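You operate a simulated robot arm through the tools that you are given. There is no shell and no other tool. Be economical: measure what you need, move in short steps, check, and stop when the job is done.

You run a simulated two-armed robot. Do the job below in one go: nothing can be reset, and whatever is moved stays where it is left.

Task
Put the sorting tray on the top of the orange bench. Push the purple drawer shut. Switch the showcase switch on. Open the left green drawer, take the black pendant and leave it in the inside of the left green drawer and shut the drawer again. Fetch the white parcel and set it on the top of the orange bench. Press the zero button three times. Take the white bobbin and put it on top of the pink parcel. The order is free. Set down upright: white parcel.

The check looks at the end state, three seconds after you hand in, the way a careful person would. Anything else that was tipped, shoved, dropped, spilled or broken makes it a failure.

Robot
Two 7-joint arms with vacuum grippers on one trunk, on a base that drives. Base frame: it is fixed to the floor where the robot stands at the start and does not move with it; the origin is under the middle of the robot, x ahead of it, y to its left, z up. Units: m, degrees, N and s.
The left shoulder is at the start at [0.07, 0.173, 1.079], the right one opposite. With the tool pointing down near the work surface each hand reaches from about 0.32 to 0.8 m from the robot's upright axis, wherever it stands, measured 20 degrees to its own side. Places, roughly: black pendant (6x7x2 cm) [-4.2, -0.2, 0.7]; inside of the left green drawer [-1.9, 2.5, 0.7]; left green drawer [-1.9, 2.4, 0.7]; pink parcel (11x11x12 cm) [-1.6, 0.1, 0.8]; purple drawer [0.4, -0.7, 0.7]; showcase switch [-0.6, -1.8, 0.9]; sorting tray (19x12x4 cm) [0.5, -0.1, 0.9]; top of the orange bench [-2.5, -1.9, 0.8]; white bobbin (5x5x4 cm) [-3.7, 2.4, 0.8]; white parcel (9x9x11 cm) [-4.5, 0.6, 0.8]; zero button [-4.4, 2.4, 0.9]. Payload 3.5 kg a hand.
Tool frame (each hand has its own): the origin (TCP) lies in the middle of the cups' lips, and z points out of the cups. The gripper has 2 cups of 0.032 m across, covering 0.032 by 0.08 m (tool x, y); the bellows give 0.01 m. With the vacuum on, a cup seals on a smooth face that it is pressed against (1 to 4 N); it does not hold porous or soft things. The pull reaches 76 N.
Orientation is that of the tool frame in the base frame, as [roll, pitch, yaw] about the fixed x, y, z axes, in that order (R = Rz(yaw) Ry(pitch) Rx(roll)). With the cups facing straight down, the tool's x points along the base's -x, its y along +y and its z along -z.

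Tools
- The arms move only by the tool jog_arm. It takes "left_rows", "right_rows" or both (then of equal length, played together; a hand with none holds still); each is a list of rows, each a list of 7 numbers: the turn, a rotation vector about the base's x, y, z in degrees, then the shift along the base's x, y, z in m, then the vacuum: 1 switches it on, 0 off. In form: [[ax, ay, az, dx, dy, dz, valve], ...]. A call has 1 to 10 rows; each row shifts and turns the commanded pose from where the row before left it. Each row takes 0.2 s and may step no farther than 0.05 m and 8.6 degrees from the row before; otherwise, or with a gripper value out of range, the whole call is refused. Where a pose cannot be reached the arm comes as near as it can. A force on the tool above 40 N (or 10 N above the force at the start of the call, whichever is more), or a blocked arm, ends the call early, and 0.2 s more pass. The pull builds up within a second once a cup has sealed. Time passes only in rows, and 0.2 s behind the last, so rows that do not move give it time. The reply holds the time, the measured pose of the TCP, the force on the tool along the base axes and the pull of the vacuum, in the units named above and with some noise, with the torque about the TCP (base axes, N m) and any sound that the robot's microphone picked up.
- Cameras (640 x 400 px; columns grow to the right, rows downward): "scene" is now at [0.1267, -0.0456, 1.3976]; the picture's right is [-0.50, -0.87, -0.00], its down [-0.49, 0.29, -0.82] and it looks along [0.71, -0.41, -0.57] (base axes); focal length 267 px, centre (320, 200). "left" rides on the left gripper at [0.074, -0.019, -0.11] in its tool frame; the picture's right is [0.25, 0.97, 0.00], its down [-0.77, 0.20, -0.60] and it looks along [-0.58, 0.15, 0.80] (tool axes); focal length 218 px, centre (320, 200). "right" rides on the right gripper at [0.073, 0.019, -0.11] in its tool frame; the picture's right is [-0.25, 0.97, 0.00], its down [-0.77, -0.20, -0.60] and it looks along [-0.58, -0.15, 0.80] (tool axes); focal length 218 px, centre (320, 200). There is no depth. A picture from a camera that has moved, and an enlarged one, comes with that camera's place and axes in the base frame and with its lens.
- get_image(camera): a new picture of that camera. It takes no simulated time.
- move_column(by): slides the trunk up (or, below 0, down) by that many m; the arms and the scene camera ride with it, the base frame stays. It gives what a move gives, with no picture.
- roll_base(legs): drives the robot by 1 to 6 legs, each [ahead, turn to the left] in m and degrees, along the robot's own axes; the way and the turn of a leg run together, so that a leg with both is an arc; at most 1.5 m and 180 degrees a leg. The arms and the cameras ride along, it lands a little off, and it stops where it bumps. It gives what a move gives.
- turn_head(pan, tilt): turns the head with the scene camera to pan (to the left, within 86 degrees either way) and tilt (down, from -29 to 69), counted from straight ahead of the robot. It gives what a move gives.
- inspect(camera, box): a new picture of the part [left, top, right, bottom] of that camera's present view, enlarged. It takes no simulated time.
- close_job(): hands the job in; it is judged then, once.

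Go step by step. Nothing tells you exact positions but the pictures and the camera data: compare them with the known pose of the tool, close in by small moves and look again before you grip or let go. The budget is 196 turns and 172 pictures, counting those below and the enlarged ones. Unless the task says otherwise, let go and move clear before handing in.

The tools are called after ">>>" as name(argument=value, ...) on one line, values as JSON. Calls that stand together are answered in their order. jog_arm: Moves the arms, as the interface text tells. Its arguments: {"type":"object","properties":{"left_rows":{"type":"array","items":{"type":"array","items":{"type":"number"}}},"right_rows":{"type":"array","items":{"type":"array","items":{"type":"number"}}}},"required":[]} The other tools are called the same way: move_column (by) slides the trunk up or down; roll_base (legs) drives the base; turn_head (pan, tilt) turns the head that bears the scene camera; get_image (camera) takes a picture; inspect (camera, box) takes an enlarged picture of a part of a camera's view; close_job () hands the job in.

At the start:

```text
t: 0.0
left_tcp_pos: [0.4973, -0.05, 1.1066]
left_orientation: [179.9, 0.0, 180.0]
left_force: [-0.2, 0.0, 0.2]
left_torque: [-0.01, 0.0, -0.01]
left_pull: 0.1
right_tcp_pos: [0.4138, -0.4811, 1.199]
right_orientation: [-179.9, 0.0, 180.0]
right_force: [0.4, 0.0, 0.2]
right_torque: [-0.02, 0.01, 0.03]
right_pull: 0.1
trunk travel left (down, up): [-0.575, 0.265]
robot x, y, heading: [-0.0006, -0.0005, -0.0]
head pan, tilt: [-30.1, 34.6]
```

scene: 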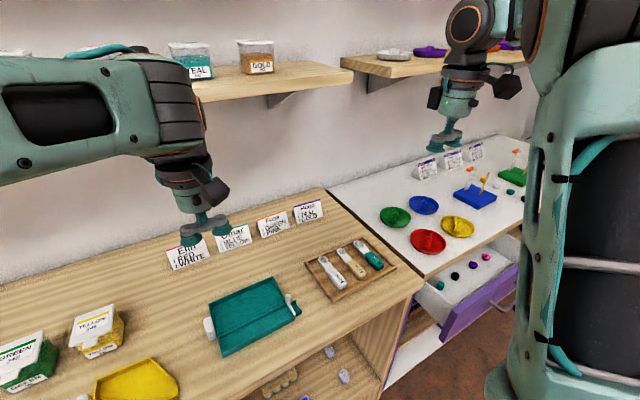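
right: 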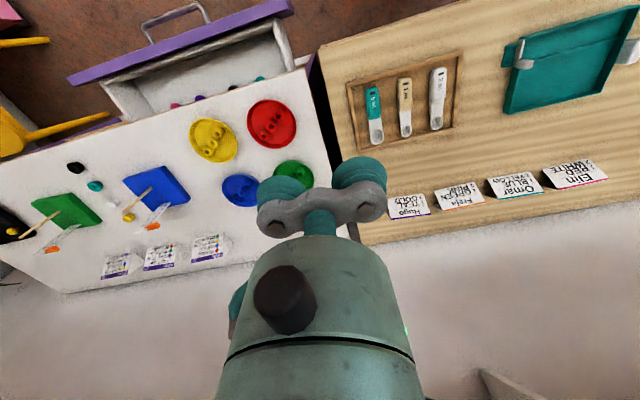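
left: 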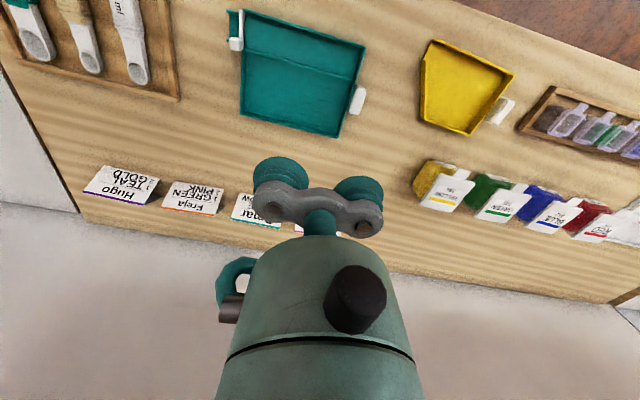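

I see the teal sorting tray ahead on the wooden bench and the open purple drawer to the right. First I look closer and around the room.

>>> inspect(camera="scene", box=[180, 240, 340, 400])

>>> turn_head(pan=-60, tilt=40)

>>> get_image(camera="scene")

```text
2.50 times, centred on (260, 320) of scene
camera zoom: at [0.1267, -0.0456, 1.3976], right [-0.5, -0.87, 0.0], down [-0.49, 0.29, -0.82], along [0.71, -0.41, -0.57], focal length 667 px, centre (470, -100)
```

zoom: 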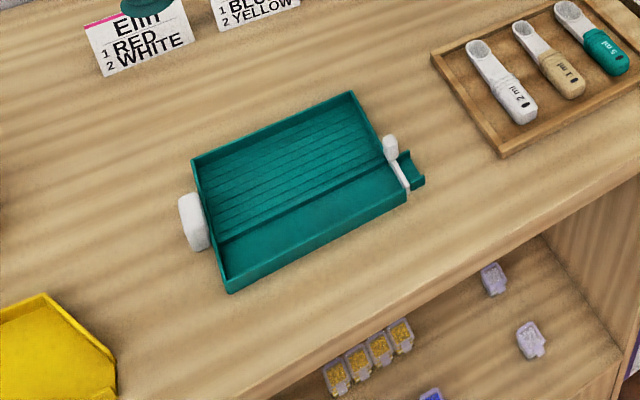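

```text
t: 0.9
left_tcp_pos: [0.4969, -0.0508, 1.1076]
left_orientation: [-179.9, 0.0, 180.0]
left_force: [-0.2, -0.1, 0.3]
left_torque: [-0.01, -0.01, 0.0]
left_pull: 0.1
right_tcp_pos: [0.4138, -0.481, 1.198]
right_orientation: [180.0, 0.0, -180.0]
right_force: [-0.1, -0.4, -0.5]
right_torque: [-0.01, 0.02, 0.01]
right_pull: 0.1
trunk travel left (down, up): [-0.575, 0.265]
robot x, y, heading: [0.0002, -0.0023, 0.2]
head pan, tilt: [-60.0, 40.0]
```

```text
167 pictures are left
camera scene: at [0.093, -0.075, 1.3894], right [-0.87, -0.5, 0.0], down [-0.32, 0.56, -0.77], along [0.38, -0.66, -0.64], focal length 267 px, centre (320, 200)
```

scene: 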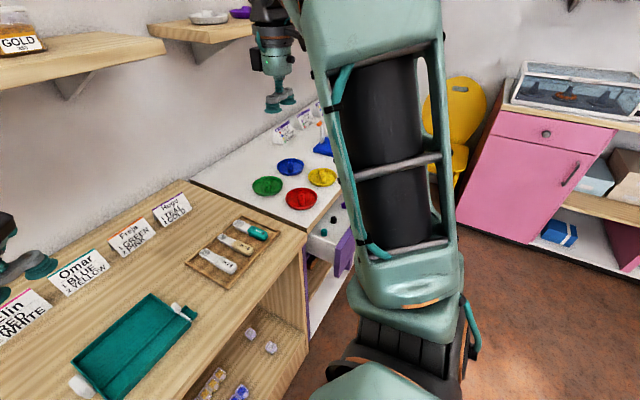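

The teal tray lies aligned with the axes at about x 0.41–0.53, y −0.01–−0.15, with a smooth strip near x 0.433. I move the left hand above it to look.

>>> jog_arm(left_rows=[[0, 0, 0, -0.03, -0.015, -0.03, 0], [0, 0, 0, -0.035, -0.015, -0.03, 0], [0, 0, 0, 0, 0, -0.04, 0], [0, 0, 0, 0, 0, -0.03, 0]])

>>> get_image(camera="left")

>>> turn_head(pan=0, tilt=55)

>>> get_image(camera="scene")

```text
t: 1.9
left_tcp_pos: [0.4338, -0.0794, 0.9776]
left_orientation: [-179.9, 0.0, -179.9]
left_force: [0.4, -0.3, 0.1]
left_torque: [0.01, 0.05, -0.01]
left_pull: 0.0
right_tcp_pos: [0.4142, -0.4801, 1.1996]
right_orientation: [-180.0, 0.0, 180.0]
right_force: [0.5, 0.5, 0.3]
right_torque: [0.04, 0.0, -0.01]
right_pull: 0.2
trunk travel left (down, up): [-0.575, 0.265]
robot x, y, heading: [0.0012, 0.0005, 0.1]
head pan, tilt: [-60.0, 40.0]
```

```text
166 pictures are left
camera left: at [0.3594, -0.0994, 1.0888], right [-0.25, 0.97, 0.0], down [0.77, 0.2, 0.6], along [0.58, 0.15, -0.8], focal length 218 px, centre (320, 200)
```

left: 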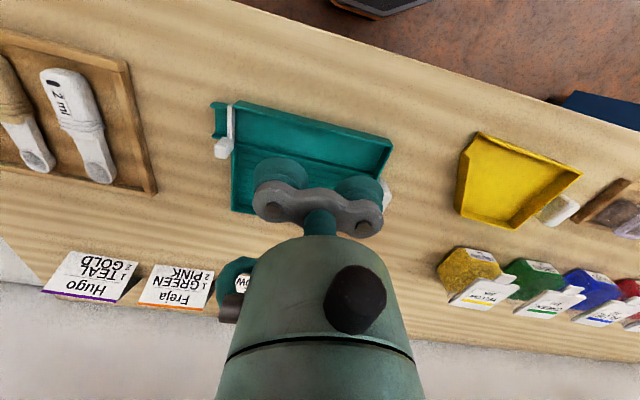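

```text
t: 3.2
left_tcp_pos: [0.4326, -0.0798, 0.9772]
left_orientation: [180.0, 0.0, -180.0]
left_force: [0.8, 0.0, 0.1]
left_torque: [0.0, 0.0, -0.01]
left_pull: 0.0
right_tcp_pos: [0.4139, -0.4787, 1.1995]
right_orientation: [-180.0, -0.1, 180.0]
right_force: [-0.8, -0.3, -0.4]
right_torque: [0.01, -0.02, 0.01]
right_pull: 0.1
trunk travel left (down, up): [-0.575, 0.265]
robot x, y, heading: [-0.0017, -0.003, 0.1]
head pan, tilt: [0.0, 55.0]
```

```text
165 pictures are left
camera scene: at [0.1225, -0.0014, 1.3687], right [0.0, -1.0, 0.0], down [-0.82, 0.0, -0.57], along [0.57, 0.0, -0.82], focal length 267 px, centre (320, 200)
```

scene: 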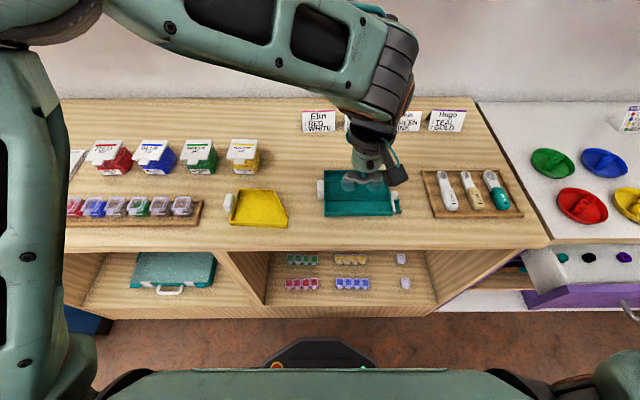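

The hand hovers above the tray. I enlarge to check the strip versus the cups.

>>> inspect(camera="scene", box=[300, 140, 420, 230])

>>> inspect(camera="left", box=[200, 90, 420, 240])

```text
4.44 times, centred on (360, 185) of scene
camera zoom: at [0.1225, -0.0014, 1.3687], right [0.0, -1.0, 0.0], down [-0.82, 0.0, -0.57], along [0.57, 0.0, -0.82], focal length 1185 px, centre (142, 267)
```

zoom: 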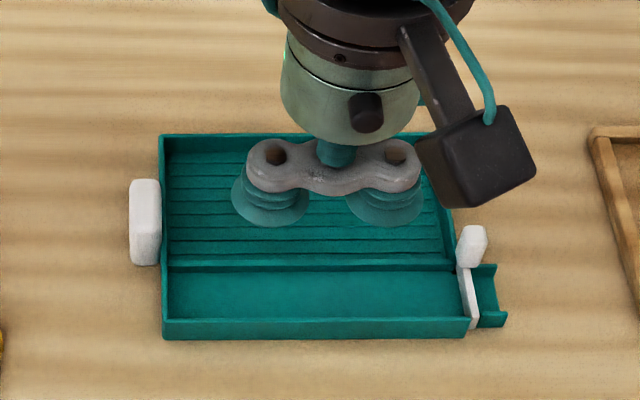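

```text
2.67 times, centred on (310, 165) of left
camera zoom: at [0.3594, -0.0992, 1.0893], right [-0.25, 0.97, 0.0], down [0.77, 0.2, 0.6], along [0.58, 0.15, -0.8], focal length 582 px, centre (347, 293)
```

zoom: 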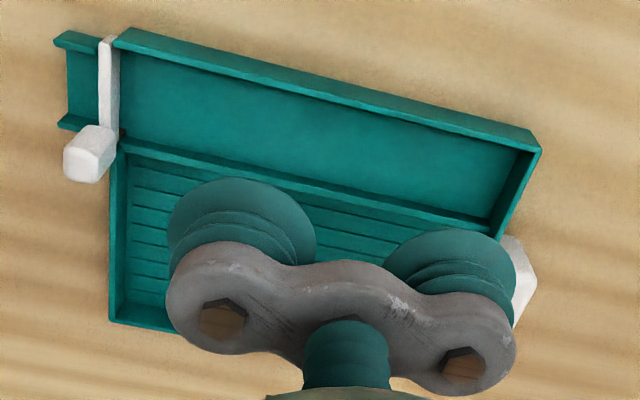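

The strip's centre is about x 0.437. I lower toward it and look again.

>>> jog_arm(left_rows=[[0, 0, 0, 0.005, -0.002, -0.03, 0], [0, 0, 0, 0, 0, -0.03, 0], [0, 0, 0, 0, 0, 0, 0]])

>>> inspect(camera="scene", box=[300, 140, 420, 230])

>>> inspect(camera="left", box=[200, 120, 420, 270])

```text
t: 4.0
left_tcp_pos: [0.4389, -0.0824, 0.917]
left_orientation: [179.9, 0.0, -180.0]
left_force: [0.1, -0.2, 0.6]
left_torque: [-0.05, 0.0, 0.01]
left_pull: 0.1
right_tcp_pos: [0.4136, -0.4799, 1.1996]
right_orientation: [-179.9, 0.0, -180.0]
right_force: [-0.8, 0.0, 0.2]
right_torque: [0.0, 0.01, -0.01]
right_pull: 0.1
trunk travel left (down, up): [-0.575, 0.265]
robot x, y, heading: [-0.0016, 0.0001, 0.1]
head pan, tilt: [0.0, 55.0]
```

```text
4.44 times, centred on (360, 185) of scene
camera zoom: at [0.122, -0.0012, 1.3688], right [0.0, -1.0, 0.0], down [-0.82, 0.0, -0.57], along [0.57, 0.0, -0.82], focal length 1185 px, centre (142, 267)
```

zoom: 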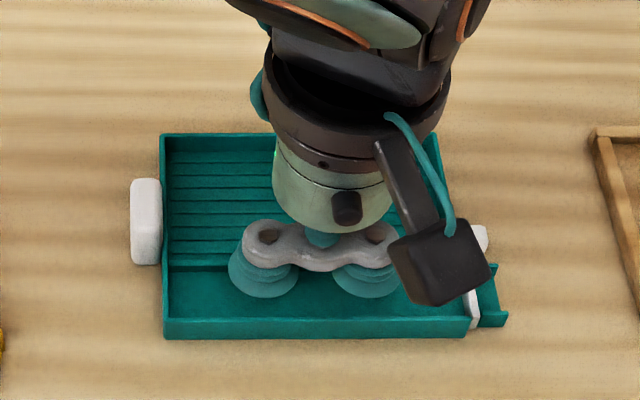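

```text
2.67 times, centred on (310, 195) of left
camera zoom: at [0.364, -0.1013, 1.0287], right [-0.25, 0.97, 0.0], down [0.77, 0.2, 0.6], along [0.58, 0.15, -0.8], focal length 582 px, centre (347, 213)
```

zoom: 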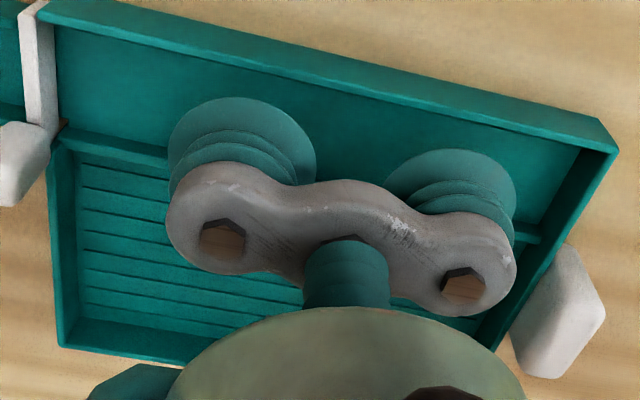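

Cups sit over the smooth strip. I lower with vacuum on.

>>> jog_arm(left_rows=[[0, 0, 0, 0, 0, -0.01, 1], [0, 0, 0, 0, 0, -0.008, 1], [0, 0, 0, 0, 0, -0.006, 1], [0, 0, 0, 0, 0, -0.003, 1], [0, 0, 0, 0, 0, -0.003, 1], [0, 0, 0, 0, 0, 0, 1], [0, 0, 0, 0, 0, 0, 1]])

```text
t: 5.7
left_tcp_pos: [0.4372, -0.082, 0.8872]
left_orientation: [179.9, 0.0, -179.9]
left_force: [1.6, 0.0, 3.3]
left_torque: [0.03, 0.07, 0.01]
left_pull: 0.1
right_tcp_pos: [0.414, -0.4794, 1.1981]
right_orientation: [180.0, 0.0, -180.0]
right_force: [0.4, 0.2, -0.1]
right_torque: [-0.02, -0.02, 0.02]
right_pull: 0.2
trunk travel left (down, up): [-0.575, 0.265]
robot x, y, heading: [0.0016, -0.0043, -0.4]
head pan, tilt: [0.0, 55.0]
```

Contact at z 0.887 but no seal; a sideways force of +x hints at touching the near wall. I nudge away from it.

>>> jog_arm(left_rows=[[0, 0, 0, 0, 0, 0.004, 1], [0, 0, 0, 0.003, 0, 0, 1], [0, 0, 0, 0, 0, -0.004, 1], [0, 0, 0, 0, 0, -0.002, 1], [0, 0, 0, 0, 0, 0, 1], [0, 0, 0, 0, 0, 0, 1]])

>>> inspect(camera="scene", box=[300, 140, 420, 230])

>>> inspect(camera="left", box=[200, 120, 420, 270])

```text
t: 7.0
left_tcp_pos: [0.4401, -0.0831, 0.8857]
left_orientation: [-180.0, 0.0, -180.0]
left_force: [0.1, 0.7, 4.1]
left_torque: [-0.02, 0.05, -0.01]
left_pull: 0.1
right_tcp_pos: [0.4133, -0.48, 1.1993]
right_orientation: [179.9, 0.0, 179.9]
right_force: [-1.1, 0.0, -0.3]
right_torque: [0.0, 0.0, -0.02]
right_pull: 0.1
trunk travel left (down, up): [-0.575, 0.265]
robot x, y, heading: [-0.0029, -0.0031, -0.2]
head pan, tilt: [0.0, 55.0]
```

```text
4.44 times, centred on (360, 185) of scene
camera zoom: at [0.122, -0.001, 1.3688], right [0.0, -1.0, 0.0], down [-0.82, 0.0, -0.57], along [0.57, 0.0, -0.82], focal length 1185 px, centre (142, 267)
```

zoom: 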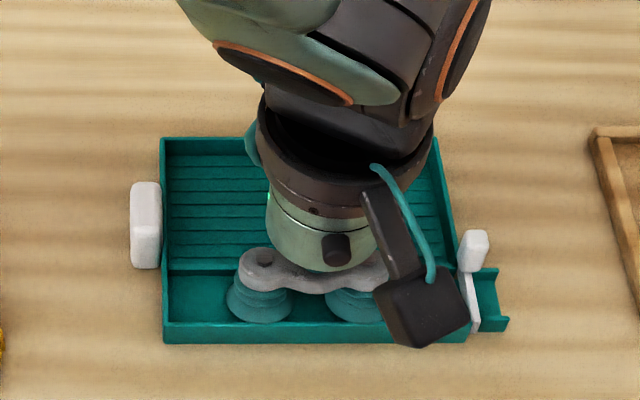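

```text
2.67 times, centred on (310, 195) of left
camera zoom: at [0.3666, -0.1014, 0.9972], right [-0.25, 0.97, 0.0], down [0.77, 0.2, 0.6], along [0.58, 0.15, -0.8], focal length 582 px, centre (347, 213)
```

zoom: 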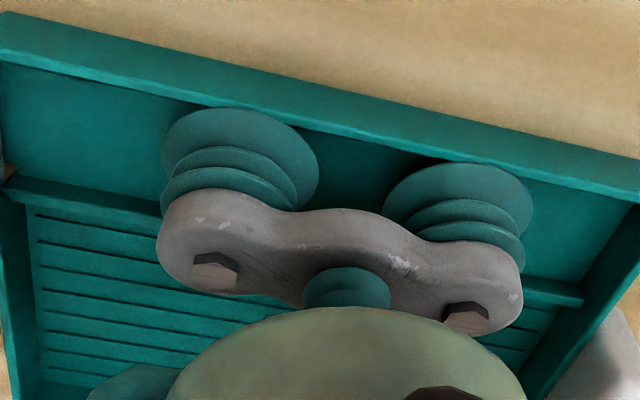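

Still no seal at 4 N. I press slightly more, then shift in x by small amounts.

>>> jog_arm(left_rows=[[0, 0, 0, 0, 0, -0.003, 1], [0, 0, 0, 0, 0, 0, 1], [0, 0, 0, 0, 0, 0, 1], [0, 0, 0, 0, 0, 0, 1]])

```text
t: 8.1
left_tcp_pos: [0.4396, -0.0821, 0.8838]
left_orientation: [-179.9, -0.1, -179.9]
left_force: [0.6, 2.1, 8.4]
left_torque: [-0.05, 0.19, 0.0]
left_pull: 0.0
right_tcp_pos: [0.4135, -0.48, 1.1992]
right_orientation: [-180.0, 0.0, -180.0]
right_force: [0.3, 0.4, 0.2]
right_torque: [-0.01, -0.02, -0.01]
right_pull: 0.1
trunk travel left (down, up): [-0.575, 0.265]
robot x, y, heading: [0.0019, 0.0007, -0.0]
head pan, tilt: [0.0, 55.0]
```

The torque shows that the near lip rests on the tray's near wall; the strip is really lower and centred near x 0.4445. I lift, shift and lower again.

>>> jog_arm(left_rows=[[0, 0, 0, 0, 0, 0.01, 1], [0, 0, 0, 0.005, 0, 0, 1], [0, 0, 0, 0, 0, -0.008, 1], [0, 0, 0, 0, 0, -0.004, 1], [0, 0, 0, 0, 0, -0.003, 1], [0, 0, 0, 0, 0, -0.002, 1], [0, 0, 0, 0, 0, 0, 1]])

```text
t: 9.7
left_tcp_pos: [0.446, -0.0819, 0.8773]
left_orientation: [-180.0, 0.1, 179.9]
left_force: [-1.6, -0.1, 9.0]
left_torque: [-0.01, -0.16, 0.0]
left_pull: 0.1
right_tcp_pos: [0.4135, -0.4797, 1.1991]
right_orientation: [-180.0, 0.1, -180.0]
right_force: [0.3, -0.6, 0.3]
right_torque: [-0.02, 0.0, -0.02]
right_pull: 0.1
trunk travel left (down, up): [-0.575, 0.265]
robot x, y, heading: [-0.0014, -0.0011, -0.1]
head pan, tilt: [0.0, 55.0]
```

Now the far lip touches the ridge. I back off 2.5 mm and try again.

>>> jog_arm(left_rows=[[0, 0, 0, 0, 0, 0.006, 1], [0, 0, 0, -0.0025, 0, 0, 1], [0, 0, 0, 0, 0, -0.005, 1], [0, 0, 0, 0, 0, -0.003, 1], [0, 0, 0, 0, 0, 0, 1], [0, 0, 0, 0, 0, 0, 1], [0, 0, 0, 0, 0, 0, 1]])

```text
t: 11.2
left_tcp_pos: [0.4431, -0.0823, 0.8761]
left_orientation: [-179.9, 0.2, -179.9]
left_force: [9.2, -0.7, 30.0]
left_torque: [0.03, 0.22, 0.03]
left_pull: 0.0
right_tcp_pos: [0.4115, -0.48, 1.1993]
right_orientation: [-180.0, -0.1, -180.0]
right_force: [0.0, -0.9, -0.1]
right_torque: [0.01, 0.0, -0.01]
right_pull: 0.1
trunk travel left (down, up): [-0.575, 0.265]
robot x, y, heading: [0.0, -0.0019, 0.1]
head pan, tilt: [0.0, 55.0]
```

Too much force, so I lift away and look at the tray again for a better gripping place.

>>> jog_arm(left_rows=[[0, 0, 0, 0, 0, 0.01, 0], [0, 0, 0, 0, 0, 0.05, 0], [0, 0, 0, 0, 0.05, 0.05, 0], [0, 0, 0, 0, 0.05, 0, 0], [0, 0, 0, 0, 0.05, 0, 0], [0, 0, 0, -0.03, 0.0, 0, 0]])

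>>> inspect(camera="scene", box=[310, 155, 410, 225])

>>> get_image(camera="left")

```text
refused: row 3 steps farther than a row can; nothing moved
```

```text
5.71 times, centred on (360, 190) of scene
camera zoom: at [0.1212, -0.001, 1.3691], right [0.0, -1.0, 0.0], down [-0.82, 0.0, -0.57], along [0.57, 0.0, -0.82], focal length 1524 px, centre (91, 257)
```

zoom: 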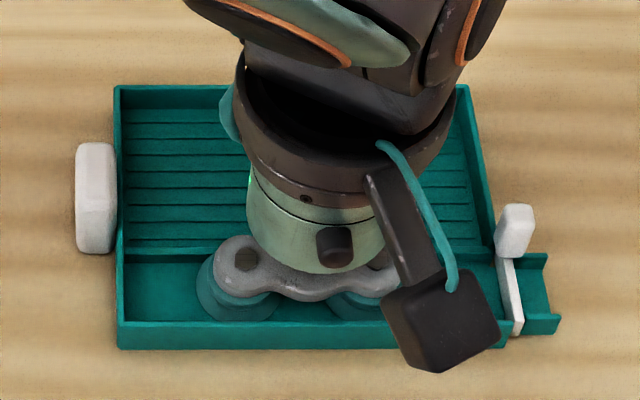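

```text
157 pictures are left
camera left: at [0.3692, -0.1012, 0.9866], right [-0.25, 0.97, 0.0], down [0.77, 0.2, 0.61], along [0.59, 0.15, -0.8], focal length 218 px, centre (320, 200)
```

left: 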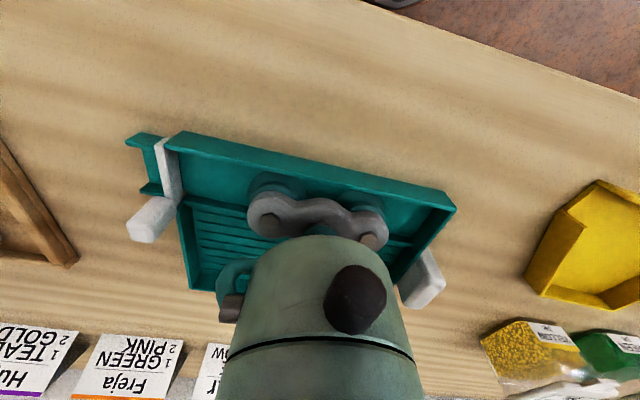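

The cup looks wedged against the near wall. I lift, recentre to x≈0.4447 and go down gently.

>>> jog_arm(left_rows=[[0, 0, 0, 0, 0, 0.014, 1], [0, 0, 0, 0.0022, 0, 0, 1], [0, 0, 0, 0, 0, 0, 1], [0, 0, 0, 0, 0, -0.006, 1], [0, 0, 0, 0, 0, -0.004, 1], [0, 0, 0, 0, 0, -0.001, 1], [0, 0, 0, 0, 0, 0, 1], [0, 0, 0, 0, 0, 0, 1]])

```text
t: 13.1
left_tcp_pos: [0.4455, -0.0811, 0.8773]
left_orientation: [-179.9, 0.0, -179.9]
left_force: [-1.9, -1.6, 7.2]
left_torque: [0.04, -0.11, -0.04]
left_pull: 0.0
right_tcp_pos: [0.4129, -0.48, 1.1994]
right_orientation: [180.0, 0.0, 179.9]
right_force: [-0.6, 0.5, 0.5]
right_torque: [0.02, -0.03, 0.01]
right_pull: 0.1
trunk travel left (down, up): [-0.575, 0.265]
robot x, y, heading: [-0.0007, 0.0004, -0.1]
head pan, tilt: [0.0, 55.0]
```

Ridge contact again; a millimetre back toward the robot.

>>> jog_arm(left_rows=[[0, 0, 0, 0, 0, 0.006, 1], [0, 0, 0, -0.0011, 0, 0, 1], [0, 0, 0, 0, 0, -0.004, 1], [0, 0, 0, 0, 0, -0.002, 1], [0, 0, 0, 0, 0, 0, 1], [0, 0, 0, 0, 0, 0, 1]])

```text
t: 14.4
left_tcp_pos: [0.4457, -0.0809, 0.8782]
left_orientation: [-179.8, -0.1, -179.8]
left_force: [0.2, -1.4, 6.5]
left_torque: [0.09, 0.0, -0.02]
left_pull: 0.0
right_tcp_pos: [0.4133, -0.4803, 1.1987]
right_orientation: [179.9, 0.0, -179.9]
right_force: [-0.8, 0.1, -0.1]
right_torque: [-0.01, -0.02, 0.0]
right_pull: 0.0
trunk travel left (down, up): [-0.575, 0.265]
robot x, y, heading: [0.0012, -0.0013, -0.5]
head pan, tilt: [0.0, 55.0]
```

Now centred with no side torque. I press slightly deeper and wait.

>>> jog_arm(left_rows=[[0, 0, 0, 0, 0, -0.002, 1], [0, 0, 0, 0, 0, 0, 1], [0, 0, 0, 0, 0, 0, 1], [0, 0, 0, 0, 0, 0, 1]])

```text
t: 15.4
left_tcp_pos: [0.4453, -0.0809, 0.8757]
left_orientation: [-179.8, -0.1, -179.6]
left_force: [2.3, -5.6, 17.6]
left_torque: [0.17, 0.03, -0.09]
left_pull: 0.0
right_tcp_pos: [0.4122, -0.48, 1.1996]
right_orientation: [-179.9, 0.0, 180.0]
right_force: [-0.6, -0.6, 0.5]
right_torque: [-0.01, 0.0, 0.0]
right_pull: 0.0
trunk travel left (down, up): [-0.575, 0.265]
robot x, y, heading: [0.0, -0.0009, 0.1]
head pan, tilt: [0.0, 55.0]
```

Stiff contact and no seal, so I lift off and look directly into the strip.

>>> jog_arm(left_rows=[[0, 0, 0, 0, 0, 0.01, 0], [0, 0, 0, 0, 0, 0.04, 0], [0, 0, 0, 0.03, 0, 0.03, 0], [0, 0, 0, 0.045, 0.0, 0, 0]])

>>> inspect(camera="left", box=[160, 0, 440, 175])

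>>> inspect(camera="scene", box=[310, 155, 410, 225])

```text
t: 16.4
left_tcp_pos: [0.5245, -0.0777, 0.9594]
left_orientation: [-179.3, -0.1, -179.6]
left_force: [1.0, 0.8, -1.2]
left_torque: [-0.01, 0.02, 0.03]
left_pull: 0.0
right_tcp_pos: [0.4168, -0.478, 1.1991]
right_orientation: [-180.0, -0.2, -179.9]
right_force: [0.1, 0.7, -0.3]
right_torque: [0.0, 0.03, 0.01]
right_pull: 0.1
trunk travel left (down, up): [-0.575, 0.265]
robot x, y, heading: [-0.0001, 0.0002, -0.1]
head pan, tilt: [0.0, 55.0]
```

```text
2.29 times, centred on (300, 88) of left
camera zoom: at [0.4504, -0.0957, 1.0699], right [-0.26, 0.97, -0.01], down [0.77, 0.21, 0.6], along [0.58, 0.15, -0.8], focal length 499 px, centre (366, 457)
```

zoom: 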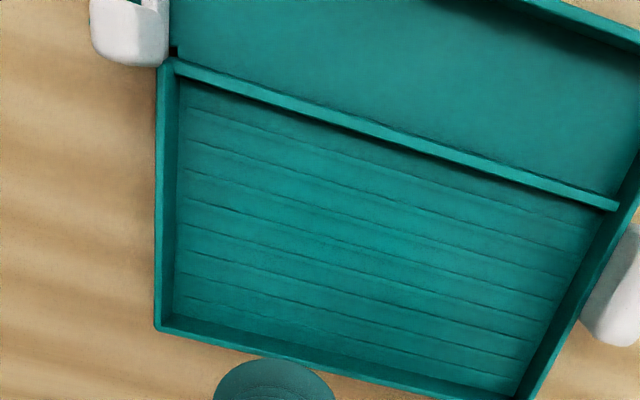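

```text
5.71 times, centred on (360, 190) of scene
camera zoom: at [0.1252, -0.0011, 1.3684], right [0.0, -1.0, 0.0], down [-0.82, 0.0, -0.57], along [0.57, 0.0, -0.82], focal length 1524 px, centre (91, 257)
```

zoom: 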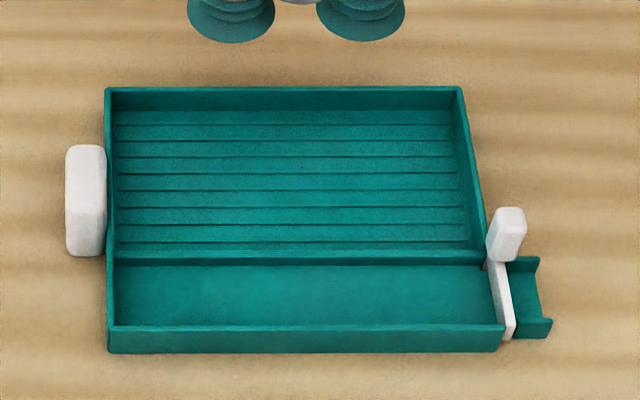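

The tray got nudged a few millimetres. I move the camera directly above the strip, correct the slight tilt and measure again.

>>> jog_arm(left_rows=[[-0.7, 0, -0.4, -0.012, 0, 0, 0], [0, 0, 0, -0.012, -0.005, 0, 0], [0, 0, 0, 0, 0, 0, 0], [0, 0, 0, 0, 0, 0, 0]])

>>> inspect(camera="left", box=[160, 0, 440, 175])

```text
t: 17.4
left_tcp_pos: [0.4954, -0.0841, 0.956]
left_orientation: [-179.0, -0.1, 179.9]
left_force: [-0.5, -1.2, -0.3]
left_torque: [-0.01, 0.0, 0.01]
left_pull: 0.1
right_tcp_pos: [0.4133, -0.4784, 1.1988]
right_orientation: [-179.9, 0.0, 180.0]
right_force: [0.0, -0.1, 0.1]
right_torque: [0.02, -0.01, -0.01]
right_pull: 0.0
trunk travel left (down, up): [-0.575, 0.265]
robot x, y, heading: [-0.0014, -0.0027, 0.1]
head pan, tilt: [0.0, 55.0]
```

```text
2.29 times, centred on (300, 88) of left
camera zoom: at [0.4223, -0.1021, 1.068], right [-0.25, 0.97, -0.02], down [0.77, 0.21, 0.6], along [0.58, 0.14, -0.8], focal length 499 px, centre (366, 457)
```

zoom: 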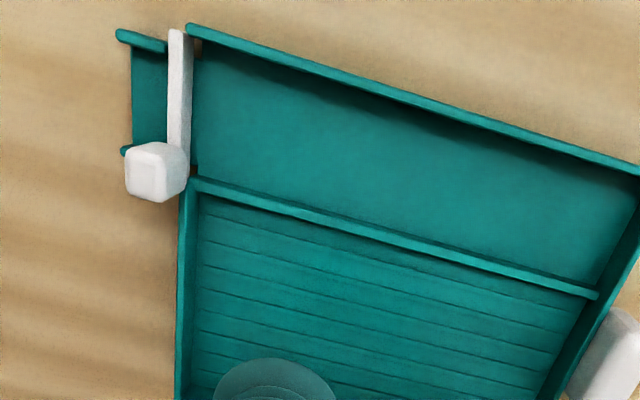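

Channel measures about x 0.4225–0.460, centre 0.4415. I fix the tilt and descend gently there.

>>> jog_arm(left_rows=[[1.0, 0, 0, -0.027, 0.002, -0.02, 0], [0, 0, 0, -0.027, 0.002, 0, 0], [0, 0, 0, 0, 0, -0.035, 1], [0, 0, 0, 0, 0, -0.015, 1], [0, 0, 0, 0, 0, 0, 1], [0, 0, 0, 0, 0, 0, 1]])

>>> inspect(camera="left", box=[200, 120, 420, 270])

>>> inspect(camera="scene", box=[310, 155, 410, 225])

```text
t: 18.9
left_tcp_pos: [0.4473, -0.0785, 0.8893]
left_orientation: [-179.3, -0.2, -179.6]
left_force: [0.3, -0.1, 0.0]
left_torque: [0.01, 0.0, -0.01]
left_pull: 0.0
right_tcp_pos: [0.415, -0.48, 1.1989]
right_orientation: [180.0, -0.1, 180.0]
right_force: [-0.1, -0.1, 0.0]
right_torque: [-0.03, -0.01, -0.01]
right_pull: 0.1
trunk travel left (down, up): [-0.575, 0.265]
robot x, y, heading: [-0.0018, 0.002, -0.0]
head pan, tilt: [0.0, 55.0]
```

```text
2.67 times, centred on (310, 195) of left
camera zoom: at [0.3743, -0.0987, 1.0013], right [-0.26, 0.96, -0.01], down [0.77, 0.22, 0.6], along [0.58, 0.15, -0.8], focal length 582 px, centre (347, 213)
```

zoom: 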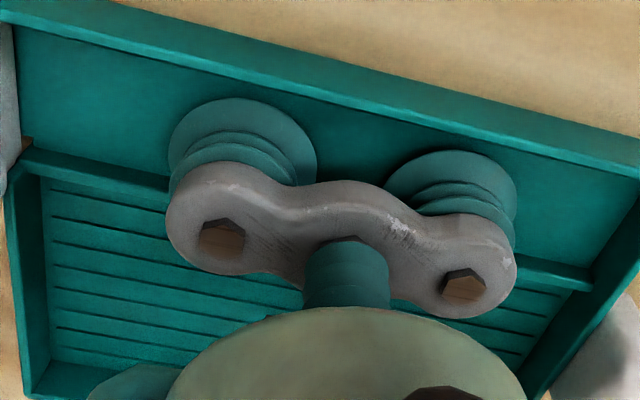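

```text
5.71 times, centred on (360, 190) of scene
camera zoom: at [0.1231, -0.0014, 1.3687], right [0.0, -1.0, 0.0], down [-0.82, 0.0, -0.57], along [0.57, 0.0, -0.82], focal length 1524 px, centre (91, 257)
```

zoom: 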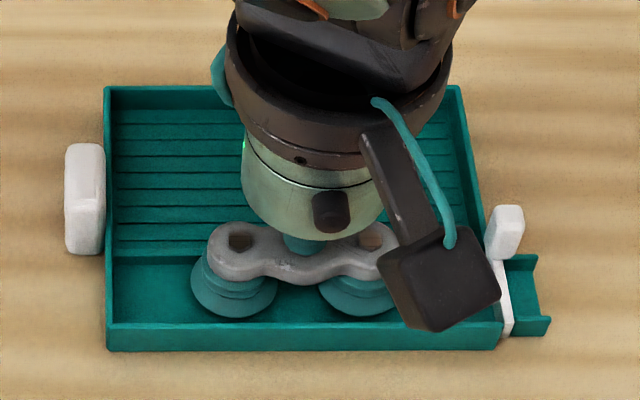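

The left arm is not tracking its command here (near its limit on the far side). I pull it back to its own side and use the right hand for the tray.

>>> jog_arm(left_rows=[[0, 0, 0, 0, 0, 0.04, 0], [0, 0, 0, 0, 0, 0.05, 0], [0, 0, 0, 0, 0.02, 0.04, 0], [0, 0, 0, 0, 0.05, 0, 0], [0, 0, 0, 0, 0.05, 0, 0], [0, 0, 0, 0, 0.05, 0, 0], [0, 0, 0, 0, 0.05, 0, 0], [0, 0, 0, 0, 0.05, 0, 0], [0, 0, 0, 0, 0.04, 0, 0]])

>>> jog_arm(right_rows=[[0, 0, 0, 0, 0.05, 0, 0], [0, 0, 0, 0, 0.05, 0, 0], [0, 0, 0, 0, 0.05, 0, 0], [0, 0, 0, 0.015, 0.045, 0, 0], [0, 0, 0, 0.03, 0.04, 0, 0], [0, 0, 0, 0.03, 0.04, 0, 0], [0, 0, 0, 0.02, 0.04, -0.02, 0], [0, 0, 0, 0, 0.04, -0.03, 0], [0, 0, 0, 0, 0.045, -0.02, 0], [0, 0, 0, 0, 0, -0.05, 0]])

>>> jog_arm(right_rows=[[0, 0, 0, 0, 0, -0.05, 0], [0, 0, 0, 0, 0, -0.05, 0], [0, 0, 0, 0, 0, -0.02, 0], [0, 0, 0, 0, 0, 0, 0]])

>>> get_image(camera="right")

```text
t: 20.9
left_tcp_pos: [0.4407, 0.2285, 1.0127]
left_orientation: [179.8, 0.0, 179.5]
left_force: [0.0, 0.7, 0.8]
left_torque: [0.0, 0.05, -0.02]
left_pull: 0.0
right_tcp_pos: [0.4144, -0.4785, 1.1992]
right_orientation: [-179.8, 0.0, -180.0]
right_force: [0.8, -0.7, -0.3]
right_torque: [-0.02, 0.0, 0.0]
right_pull: 0.1
trunk travel left (down, up): [-0.575, 0.265]
robot x, y, heading: [-0.0024, -0.0003, 0.1]
head pan, tilt: [0.0, 55.0]
```

```text
t: 23.1
left_tcp_pos: [0.4423, 0.2256, 1.0134]
left_orientation: [179.7, -0.2, 179.6]
left_force: [-0.7, -0.9, 0.6]
left_torque: [-0.01, 0.0, -0.02]
left_pull: 0.1
right_tcp_pos: [0.508, -0.0803, 1.0769]
right_orientation: [-179.9, -0.1, 179.9]
right_force: [-0.3, -0.3, 0.0]
right_torque: [0.04, 0.02, -0.01]
right_pull: 0.0
trunk travel left (down, up): [-0.575, 0.265]
robot x, y, heading: [-0.0031, -0.0016, -0.4]
head pan, tilt: [0.0, 55.0]
```

```text
t: 24.1
left_tcp_pos: [0.4418, 0.2263, 1.0146]
left_orientation: [179.8, 0.0, 179.7]
left_force: [0.7, 0.0, -0.1]
left_torque: [0.01, 0.01, 0.04]
left_pull: 0.1
right_tcp_pos: [0.5112, -0.0791, 0.9588]
right_orientation: [-180.0, 0.0, -180.0]
right_force: [-0.6, -0.1, -0.4]
right_torque: [0.0, 0.02, 0.0]
right_pull: 0.1
trunk travel left (down, up): [-0.575, 0.265]
robot x, y, heading: [-0.0021, -0.0009, 0.1]
head pan, tilt: [0.0, 55.0]
```

```text
151 pictures are left
camera right: at [0.436, -0.0586, 1.0683], right [0.25, 0.97, 0.0], down [0.77, -0.2, 0.6], along [0.58, -0.15, -0.8], focal length 218 px, centre (320, 200)
```

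right: 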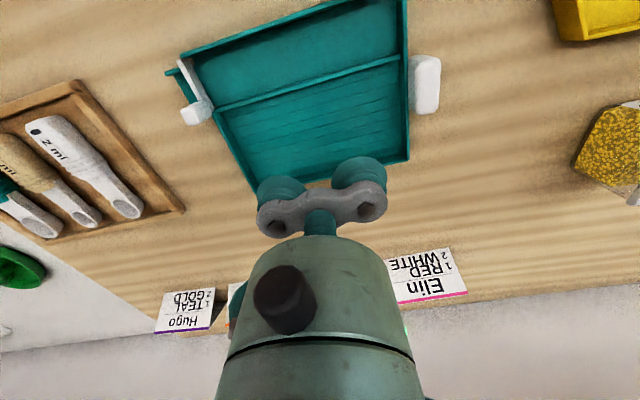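

The tray is below the right hand. I measure the channel from this camera.

>>> inspect(camera="right", box=[160, 0, 440, 175])

```text
2.29 times, centred on (300, 88) of right
camera zoom: at [0.436, -0.0586, 1.0683], right [0.25, 0.97, 0.0], down [0.77, -0.2, 0.6], along [0.58, -0.15, -0.8], focal length 499 px, centre (366, 457)
```

zoom: 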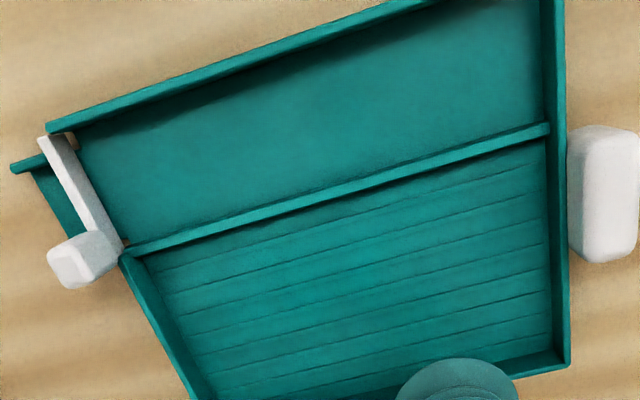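

Channel centre ≈ (0.4415, −0.079). I descend with the right hand to just above it.

>>> jog_arm(right_rows=[[0, 0, 0, -0.035, 0, -0.02, 0], [0, 0, 0, -0.0345, 0, -0.02, 0], [0, 0, 0, 0, 0, -0.03, 1], [0, 0, 0, 0, 0, 0, 1], [0, 0, 0, 0, 0, 0, 1]])

>>> inspect(camera="right", box=[200, 100, 420, 250])

>>> inspect(camera="scene", box=[310, 155, 410, 225])

```text
t: 25.2
left_tcp_pos: [0.4408, 0.2273, 1.0129]
left_orientation: [179.8, 0.0, 179.5]
left_force: [0.6, 0.0, 0.0]
left_torque: [-0.03, -0.02, 0.02]
left_pull: 0.0
right_tcp_pos: [0.4382, -0.0791, 0.8909]
right_orientation: [-180.0, 0.0, 179.9]
right_force: [-1.0, -0.2, 2.1]
right_torque: [0.01, 0.03, 0.0]
right_pull: 0.1
trunk travel left (down, up): [-0.575, 0.265]
robot x, y, heading: [-0.002, -0.0021, 0.2]
head pan, tilt: [0.0, 55.0]
```

```text
2.67 times, centred on (310, 175) of right
camera zoom: at [0.3651, -0.058, 0.9996], right [0.25, 0.97, 0.0], down [0.77, -0.2, 0.6], along [0.58, -0.15, -0.8], focal length 582 px, centre (347, 267)
```

zoom: 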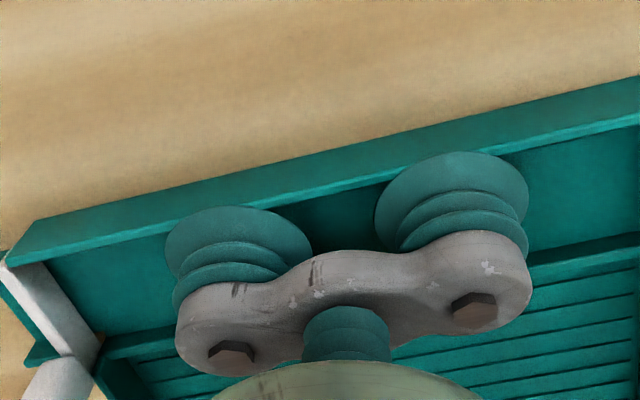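

```text
5.71 times, centred on (360, 190) of scene
camera zoom: at [0.1226, -0.001, 1.3687], right [0.0, -1.0, 0.0], down [-0.82, 0.0, -0.57], along [0.57, 0.0, -0.82], focal length 1524 px, centre (91, 257)
```

zoom: 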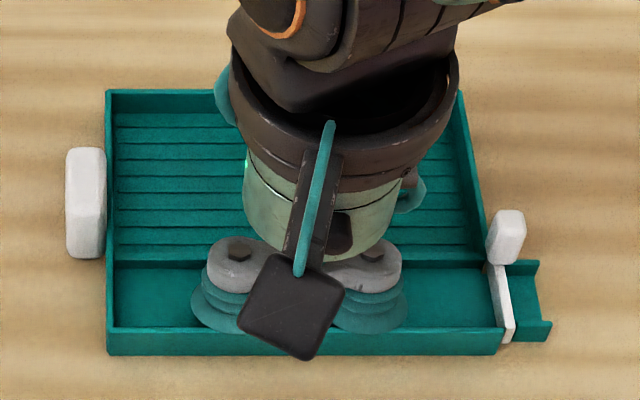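

The lip overlaps the near wall by about 3–4 mm. I raise, shift +4.5 mm, and look again.

>>> jog_arm(right_rows=[[0, 0, 0, 0, 0, 0.006, 1], [0, 0, 0, 0.0045, 0, 0, 1], [0, 0, 0, 0, 0, -0.007, 1], [0, 0, 0, 0, 0, 0, 1], [0, 0, 0, 0, 0, 0, 1]])

>>> inspect(camera="right", box=[200, 100, 420, 250])

```text
t: 26.4
left_tcp_pos: [0.442, 0.2275, 1.0141]
left_orientation: [179.7, 0.0, 179.5]
left_force: [-0.6, -0.9, 0.1]
left_torque: [0.04, 0.01, 0.03]
left_pull: 0.1
right_tcp_pos: [0.4423, -0.0799, 0.8888]
right_orientation: [-180.0, -0.1, 179.9]
right_force: [0.7, 0.1, 1.3]
right_torque: [-0.01, 0.0, 0.01]
right_pull: 0.1
trunk travel left (down, up): [-0.575, 0.265]
robot x, y, heading: [0.0009, -0.0034, -0.3]
head pan, tilt: [0.0, 55.0]
```

```text
2.67 times, centred on (310, 175) of right
camera zoom: at [0.3697, -0.0589, 0.9979], right [0.25, 0.97, 0.0], down [0.77, -0.2, 0.6], along [0.58, -0.15, -0.8], focal length 582 px, centre (347, 267)
```

zoom: 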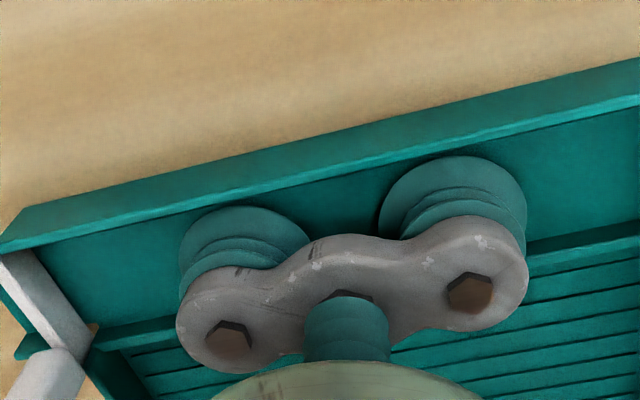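

Clear gap to the near wall now. I descend in small steps.

>>> jog_arm(right_rows=[[0, 0, 0, 0, 0, -0.004, 1], [0, 0, 0, 0, 0, -0.004, 1], [0, 0, 0, 0, 0, 0, 1], [0, 0, 0, 0, 0, 0, 1]])

>>> inspect(camera="right", box=[200, 100, 420, 250])

```text
t: 27.4
left_tcp_pos: [0.441, 0.2269, 1.0139]
left_orientation: [179.6, -0.1, 179.6]
left_force: [0.1, -0.1, -0.4]
left_torque: [-0.03, -0.02, -0.03]
left_pull: 0.0
right_tcp_pos: [0.4432, -0.079, 0.8806]
right_orientation: [180.0, 0.0, 180.0]
right_force: [-1.2, -1.1, 4.0]
right_torque: [0.0, -0.09, -0.04]
right_pull: 0.1
trunk travel left (down, up): [-0.575, 0.265]
robot x, y, heading: [0.0027, -0.0005, -0.1]
head pan, tilt: [0.0, 55.0]
```

```text
2.67 times, centred on (310, 175) of right
camera zoom: at [0.3693, -0.0585, 0.9903], right [0.25, 0.97, 0.0], down [0.77, -0.2, 0.6], along [0.58, -0.15, -0.8], focal length 582 px, centre (347, 267)
```

zoom: 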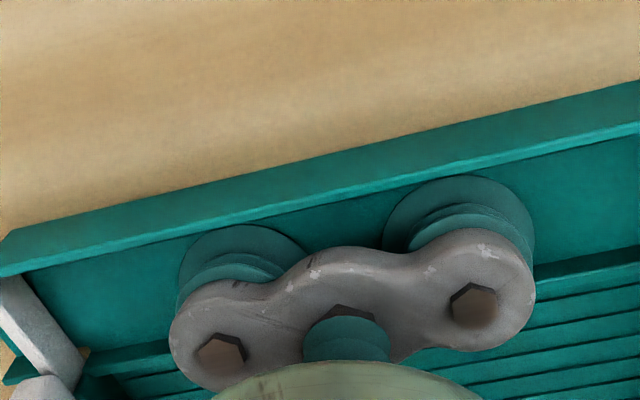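

Ridge contact now at far side; shift back 1.5 mm.

>>> jog_arm(right_rows=[[0, 0, 0, 0, 0, 0.008, 1], [0, 0, 0, -0.0015, 0, 0, 1], [0, 0, 0, 0, 0, -0.005, 1], [0, 0, 0, 0, 0, -0.004, 1], [0, 0, 0, 0, 0, 0, 1], [0, 0, 0, 0, 0, 0, 1]])

```text
t: 28.9
left_tcp_pos: [0.4399, 0.226, 1.0134]
left_orientation: [179.7, 0.0, 179.6]
left_force: [0.4, 1.5, 0.7]
left_torque: [0.01, 0.0, 0.01]
left_pull: 0.2
right_tcp_pos: [0.4428, -0.0793, 0.8789]
right_orientation: [180.0, 0.0, 179.9]
right_force: [-0.5, -0.9, 4.6]
right_torque: [0.01, -0.03, -0.01]
right_pull: 0.0
trunk travel left (down, up): [-0.575, 0.265]
robot x, y, heading: [-0.0051, -0.0008, -0.2]
head pan, tilt: [0.0, 55.0]
```

Nearly centred but still no seal; one more millimetre back.

>>> jog_arm(right_rows=[[0, 0, 0, 0, 0, 0.007, 1], [0, 0, 0, -0.0013, 0, 0, 1], [0, 0, 0, 0, 0, -0.005, 1], [0, 0, 0, 0, 0, -0.004, 1], [0, 0, 0, 0, 0, 0, 1], [0, 0, 0, 0, 0, 0, 1], [0, 0, 0, 0, 0, 0, 1], [0, 0, 0, 0, 0, 0, 1]])

>>> inspect(camera="right", box=[200, 100, 420, 250])

>>> inspect(camera="scene", box=[310, 155, 410, 225])

```text
t: 30.6
left_tcp_pos: [0.4399, 0.2263, 1.0142]
left_orientation: [179.7, 0.1, 179.5]
left_force: [0.1, 0.3, -0.2]
left_torque: [-0.01, -0.01, 0.0]
left_pull: 0.0
right_tcp_pos: [0.4403, -0.0792, 0.879]
right_orientation: [179.9, 0.2, -180.0]
right_force: [-0.7, 2.0, 13.7]
right_torque: [0.06, 0.12, -0.03]
right_pull: 75.6
trunk travel left (down, up): [-0.575, 0.265]
robot x, y, heading: [0.0018, -0.0013, -0.1]
head pan, tilt: [0.0, 55.0]
```

```text
2.67 times, centred on (310, 175) of right
camera zoom: at [0.3664, -0.059, 0.9874], right [0.25, 0.97, 0.0], down [0.77, -0.2, 0.61], along [0.59, -0.15, -0.8], focal length 582 px, centre (347, 267)
```

zoom: 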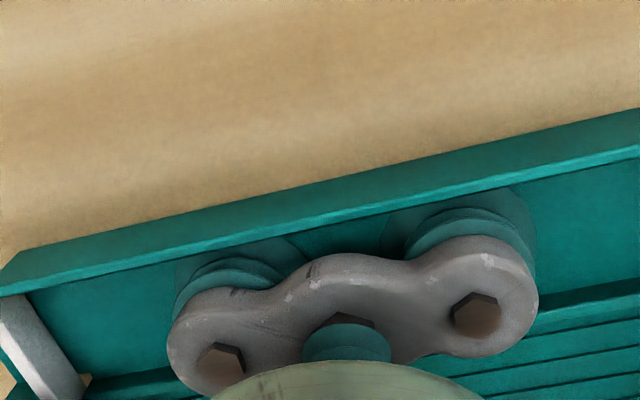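

```text
5.71 times, centred on (360, 190) of scene
camera zoom: at [0.1208, -0.0005, 1.3689], right [0.0, -1.0, 0.0], down [-0.82, 0.0, -0.57], along [0.57, 0.0, -0.82], focal length 1524 px, centre (91, 257)
```

zoom: 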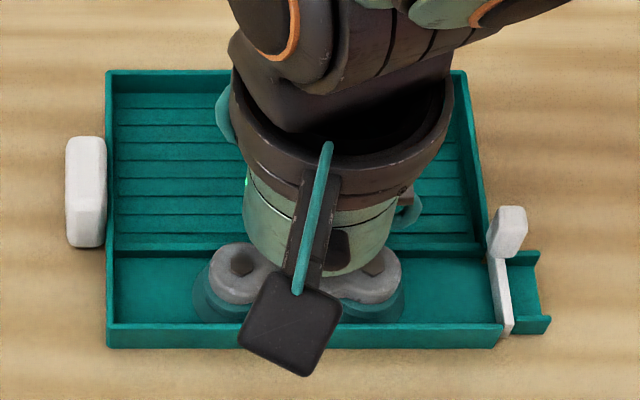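

Sealed with full pull. I lift the tray and look.

>>> jog_arm(right_rows=[[0, 0, 0, 0, 0, 0.01, 1], [0, 0, 0, 0, 0, 0.02, 1], [0, 0, 0, 0, 0, 0.03, 1], [0, 0, 0, 0, 0, 0.03, 1], [0, 0, 0, 0, 0, 0.03, 1], [0, 0, 0, 0, 0, 0.03, 1]])

>>> get_image(camera="scene")

```text
t: 32.0
left_tcp_pos: [0.441, 0.2255, 1.014]
left_orientation: [179.7, 0.0, 179.7]
left_force: [0.0, 0.3, 0.1]
left_torque: [-0.03, -0.01, 0.0]
left_pull: 0.0
right_tcp_pos: [0.4389, -0.0786, 1.0268]
right_orientation: [-180.0, 0.0, 179.9]
right_force: [0.1, 0.4, -1.0]
right_torque: [0.03, -0.27, -0.16]
right_pull: 75.3
trunk travel left (down, up): [-0.575, 0.265]
robot x, y, heading: [-0.0036, -0.0021, -0.1]
head pan, tilt: [0.0, 55.0]
```

```text
143 pictures are left
camera scene: at [0.1215, -0.0012, 1.3688], right [0.0, -1.0, 0.0], down [-0.82, 0.0, -0.57], along [0.57, 0.0, -0.82], focal length 267 px, centre (320, 200)
```

scene: 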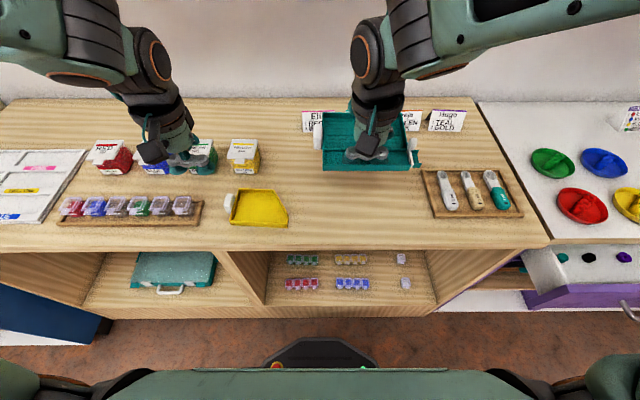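

The tray is held. I raise both hands clear, back off a bit, and look around with the head.

>>> jog_arm(left_rows=[[0, 0, 0, -0.01, 0, 0.04, 0], [0, 0, 0, -0.01, 0, 0.04, 0], [0, 0, 0, 0, 0, 0.03, 0], [0, 0, 0, 0, 0, 0, 0]], right_rows=[[0, 0, 0, 0, -0.02, 0.04, 1], [0, 0, 0, 0, -0.02, 0.04, 1], [0, 0, 0, 0, -0.02, 0.04, 1], [0, 0, 0, 0, -0.02, 0, 1]])

>>> roll_base(legs=[[-0.35, 0]])

>>> turn_head(pan=-86, tilt=20)

>>> get_image(camera="scene")

>>> turn_head(pan=86, tilt=20)

>>> get_image(camera="scene")

```text
t: 33.0
left_tcp_pos: [0.4186, 0.226, 1.1267]
left_orientation: [179.7, 0.0, 179.6]
left_force: [-0.4, -0.1, 0.3]
left_torque: [-0.01, -0.03, -0.02]
left_pull: 0.2
right_tcp_pos: [0.4409, -0.1601, 1.1461]
right_orientation: [-180.0, 0.0, -179.8]
right_force: [1.5, -0.9, -1.7]
right_torque: [-0.03, -0.11, 0.17]
right_pull: 75.2
trunk travel left (down, up): [-0.575, 0.265]
robot x, y, heading: [0.0012, -0.0026, -0.1]
head pan, tilt: [0.0, 55.0]
```

```text
t: 35.3
left_tcp_pos: [0.0743, 0.2253, 1.1252]
left_orientation: [179.6, 0.0, 179.5]
left_force: [-0.4, 0.0, 0.2]
left_torque: [-0.06, 0.0, -0.01]
left_pull: 0.1
right_tcp_pos: [0.0952, -0.1594, 1.1464]
right_orientation: [-180.0, 0.0, -180.0]
right_force: [-0.1, 0.5, -0.4]
right_torque: [-0.04, -0.08, 0.17]
right_pull: 75.6
trunk travel left (down, up): [-0.575, 0.265]
robot x, y, heading: [-0.345, -0.0008, 0.1]
head pan, tilt: [0.0, 55.0]
```

```text
t: 36.9
left_tcp_pos: [0.0751, 0.2253, 1.1255]
left_orientation: [179.7, 0.0, 179.5]
left_force: [0.0, 0.1, 0.1]
left_torque: [0.03, 0.02, -0.01]
left_pull: 0.0
right_tcp_pos: [0.0946, -0.1594, 1.1461]
right_orientation: [179.9, 0.0, 179.9]
right_force: [-0.6, -0.4, -0.7]
right_torque: [-0.03, -0.12, 0.09]
right_pull: 75.6
trunk travel left (down, up): [-0.575, 0.265]
robot x, y, heading: [-0.3487, -0.0036, 0.2]
head pan, tilt: [-85.9, 20.0]
```

```text
142 pictures are left
camera scene: at [-0.2892, -0.0937, 1.4208], right [-1.0, -0.07, 0.0], down [-0.02, 0.34, -0.94], along [0.07, -0.94, -0.34], focal length 267 px, centre (320, 200)
```

scene: 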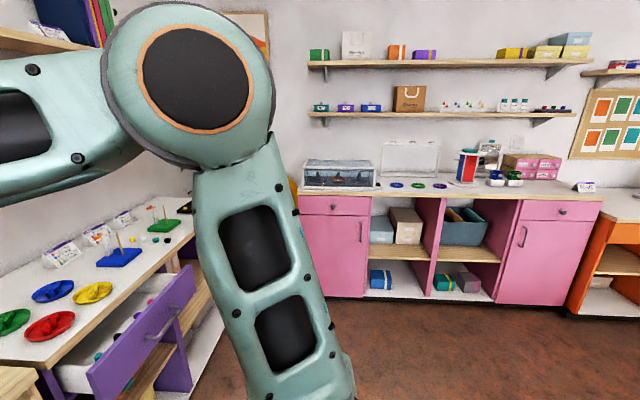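

```text
t: 39.5
left_tcp_pos: [0.075, 0.2249, 1.1244]
left_orientation: [179.7, 0.1, 179.6]
left_force: [0.3, 0.5, 0.9]
left_torque: [0.0, 0.04, 0.0]
left_pull: 0.1
right_tcp_pos: [0.0945, -0.1592, 1.1455]
right_orientation: [179.9, -0.1, 180.0]
right_force: [0.4, 0.7, -1.1]
right_torque: [-0.03, -0.15, 0.01]
right_pull: 75.4
trunk travel left (down, up): [-0.575, 0.265]
robot x, y, heading: [-0.3511, 0.0004, -0.0]
head pan, tilt: [85.9, 20.0]
```

```text
141 pictures are left
camera scene: at [-0.289, 0.0921, 1.4208], right [1.0, -0.07, 0.0], down [-0.02, -0.34, -0.94], along [0.07, 0.94, -0.34], focal length 267 px, centre (320, 200)
```

scene: 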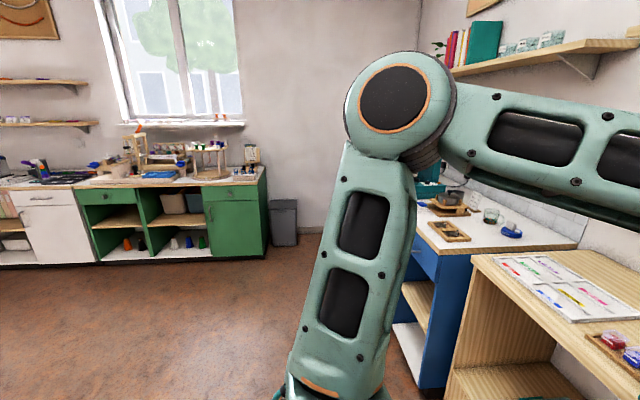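

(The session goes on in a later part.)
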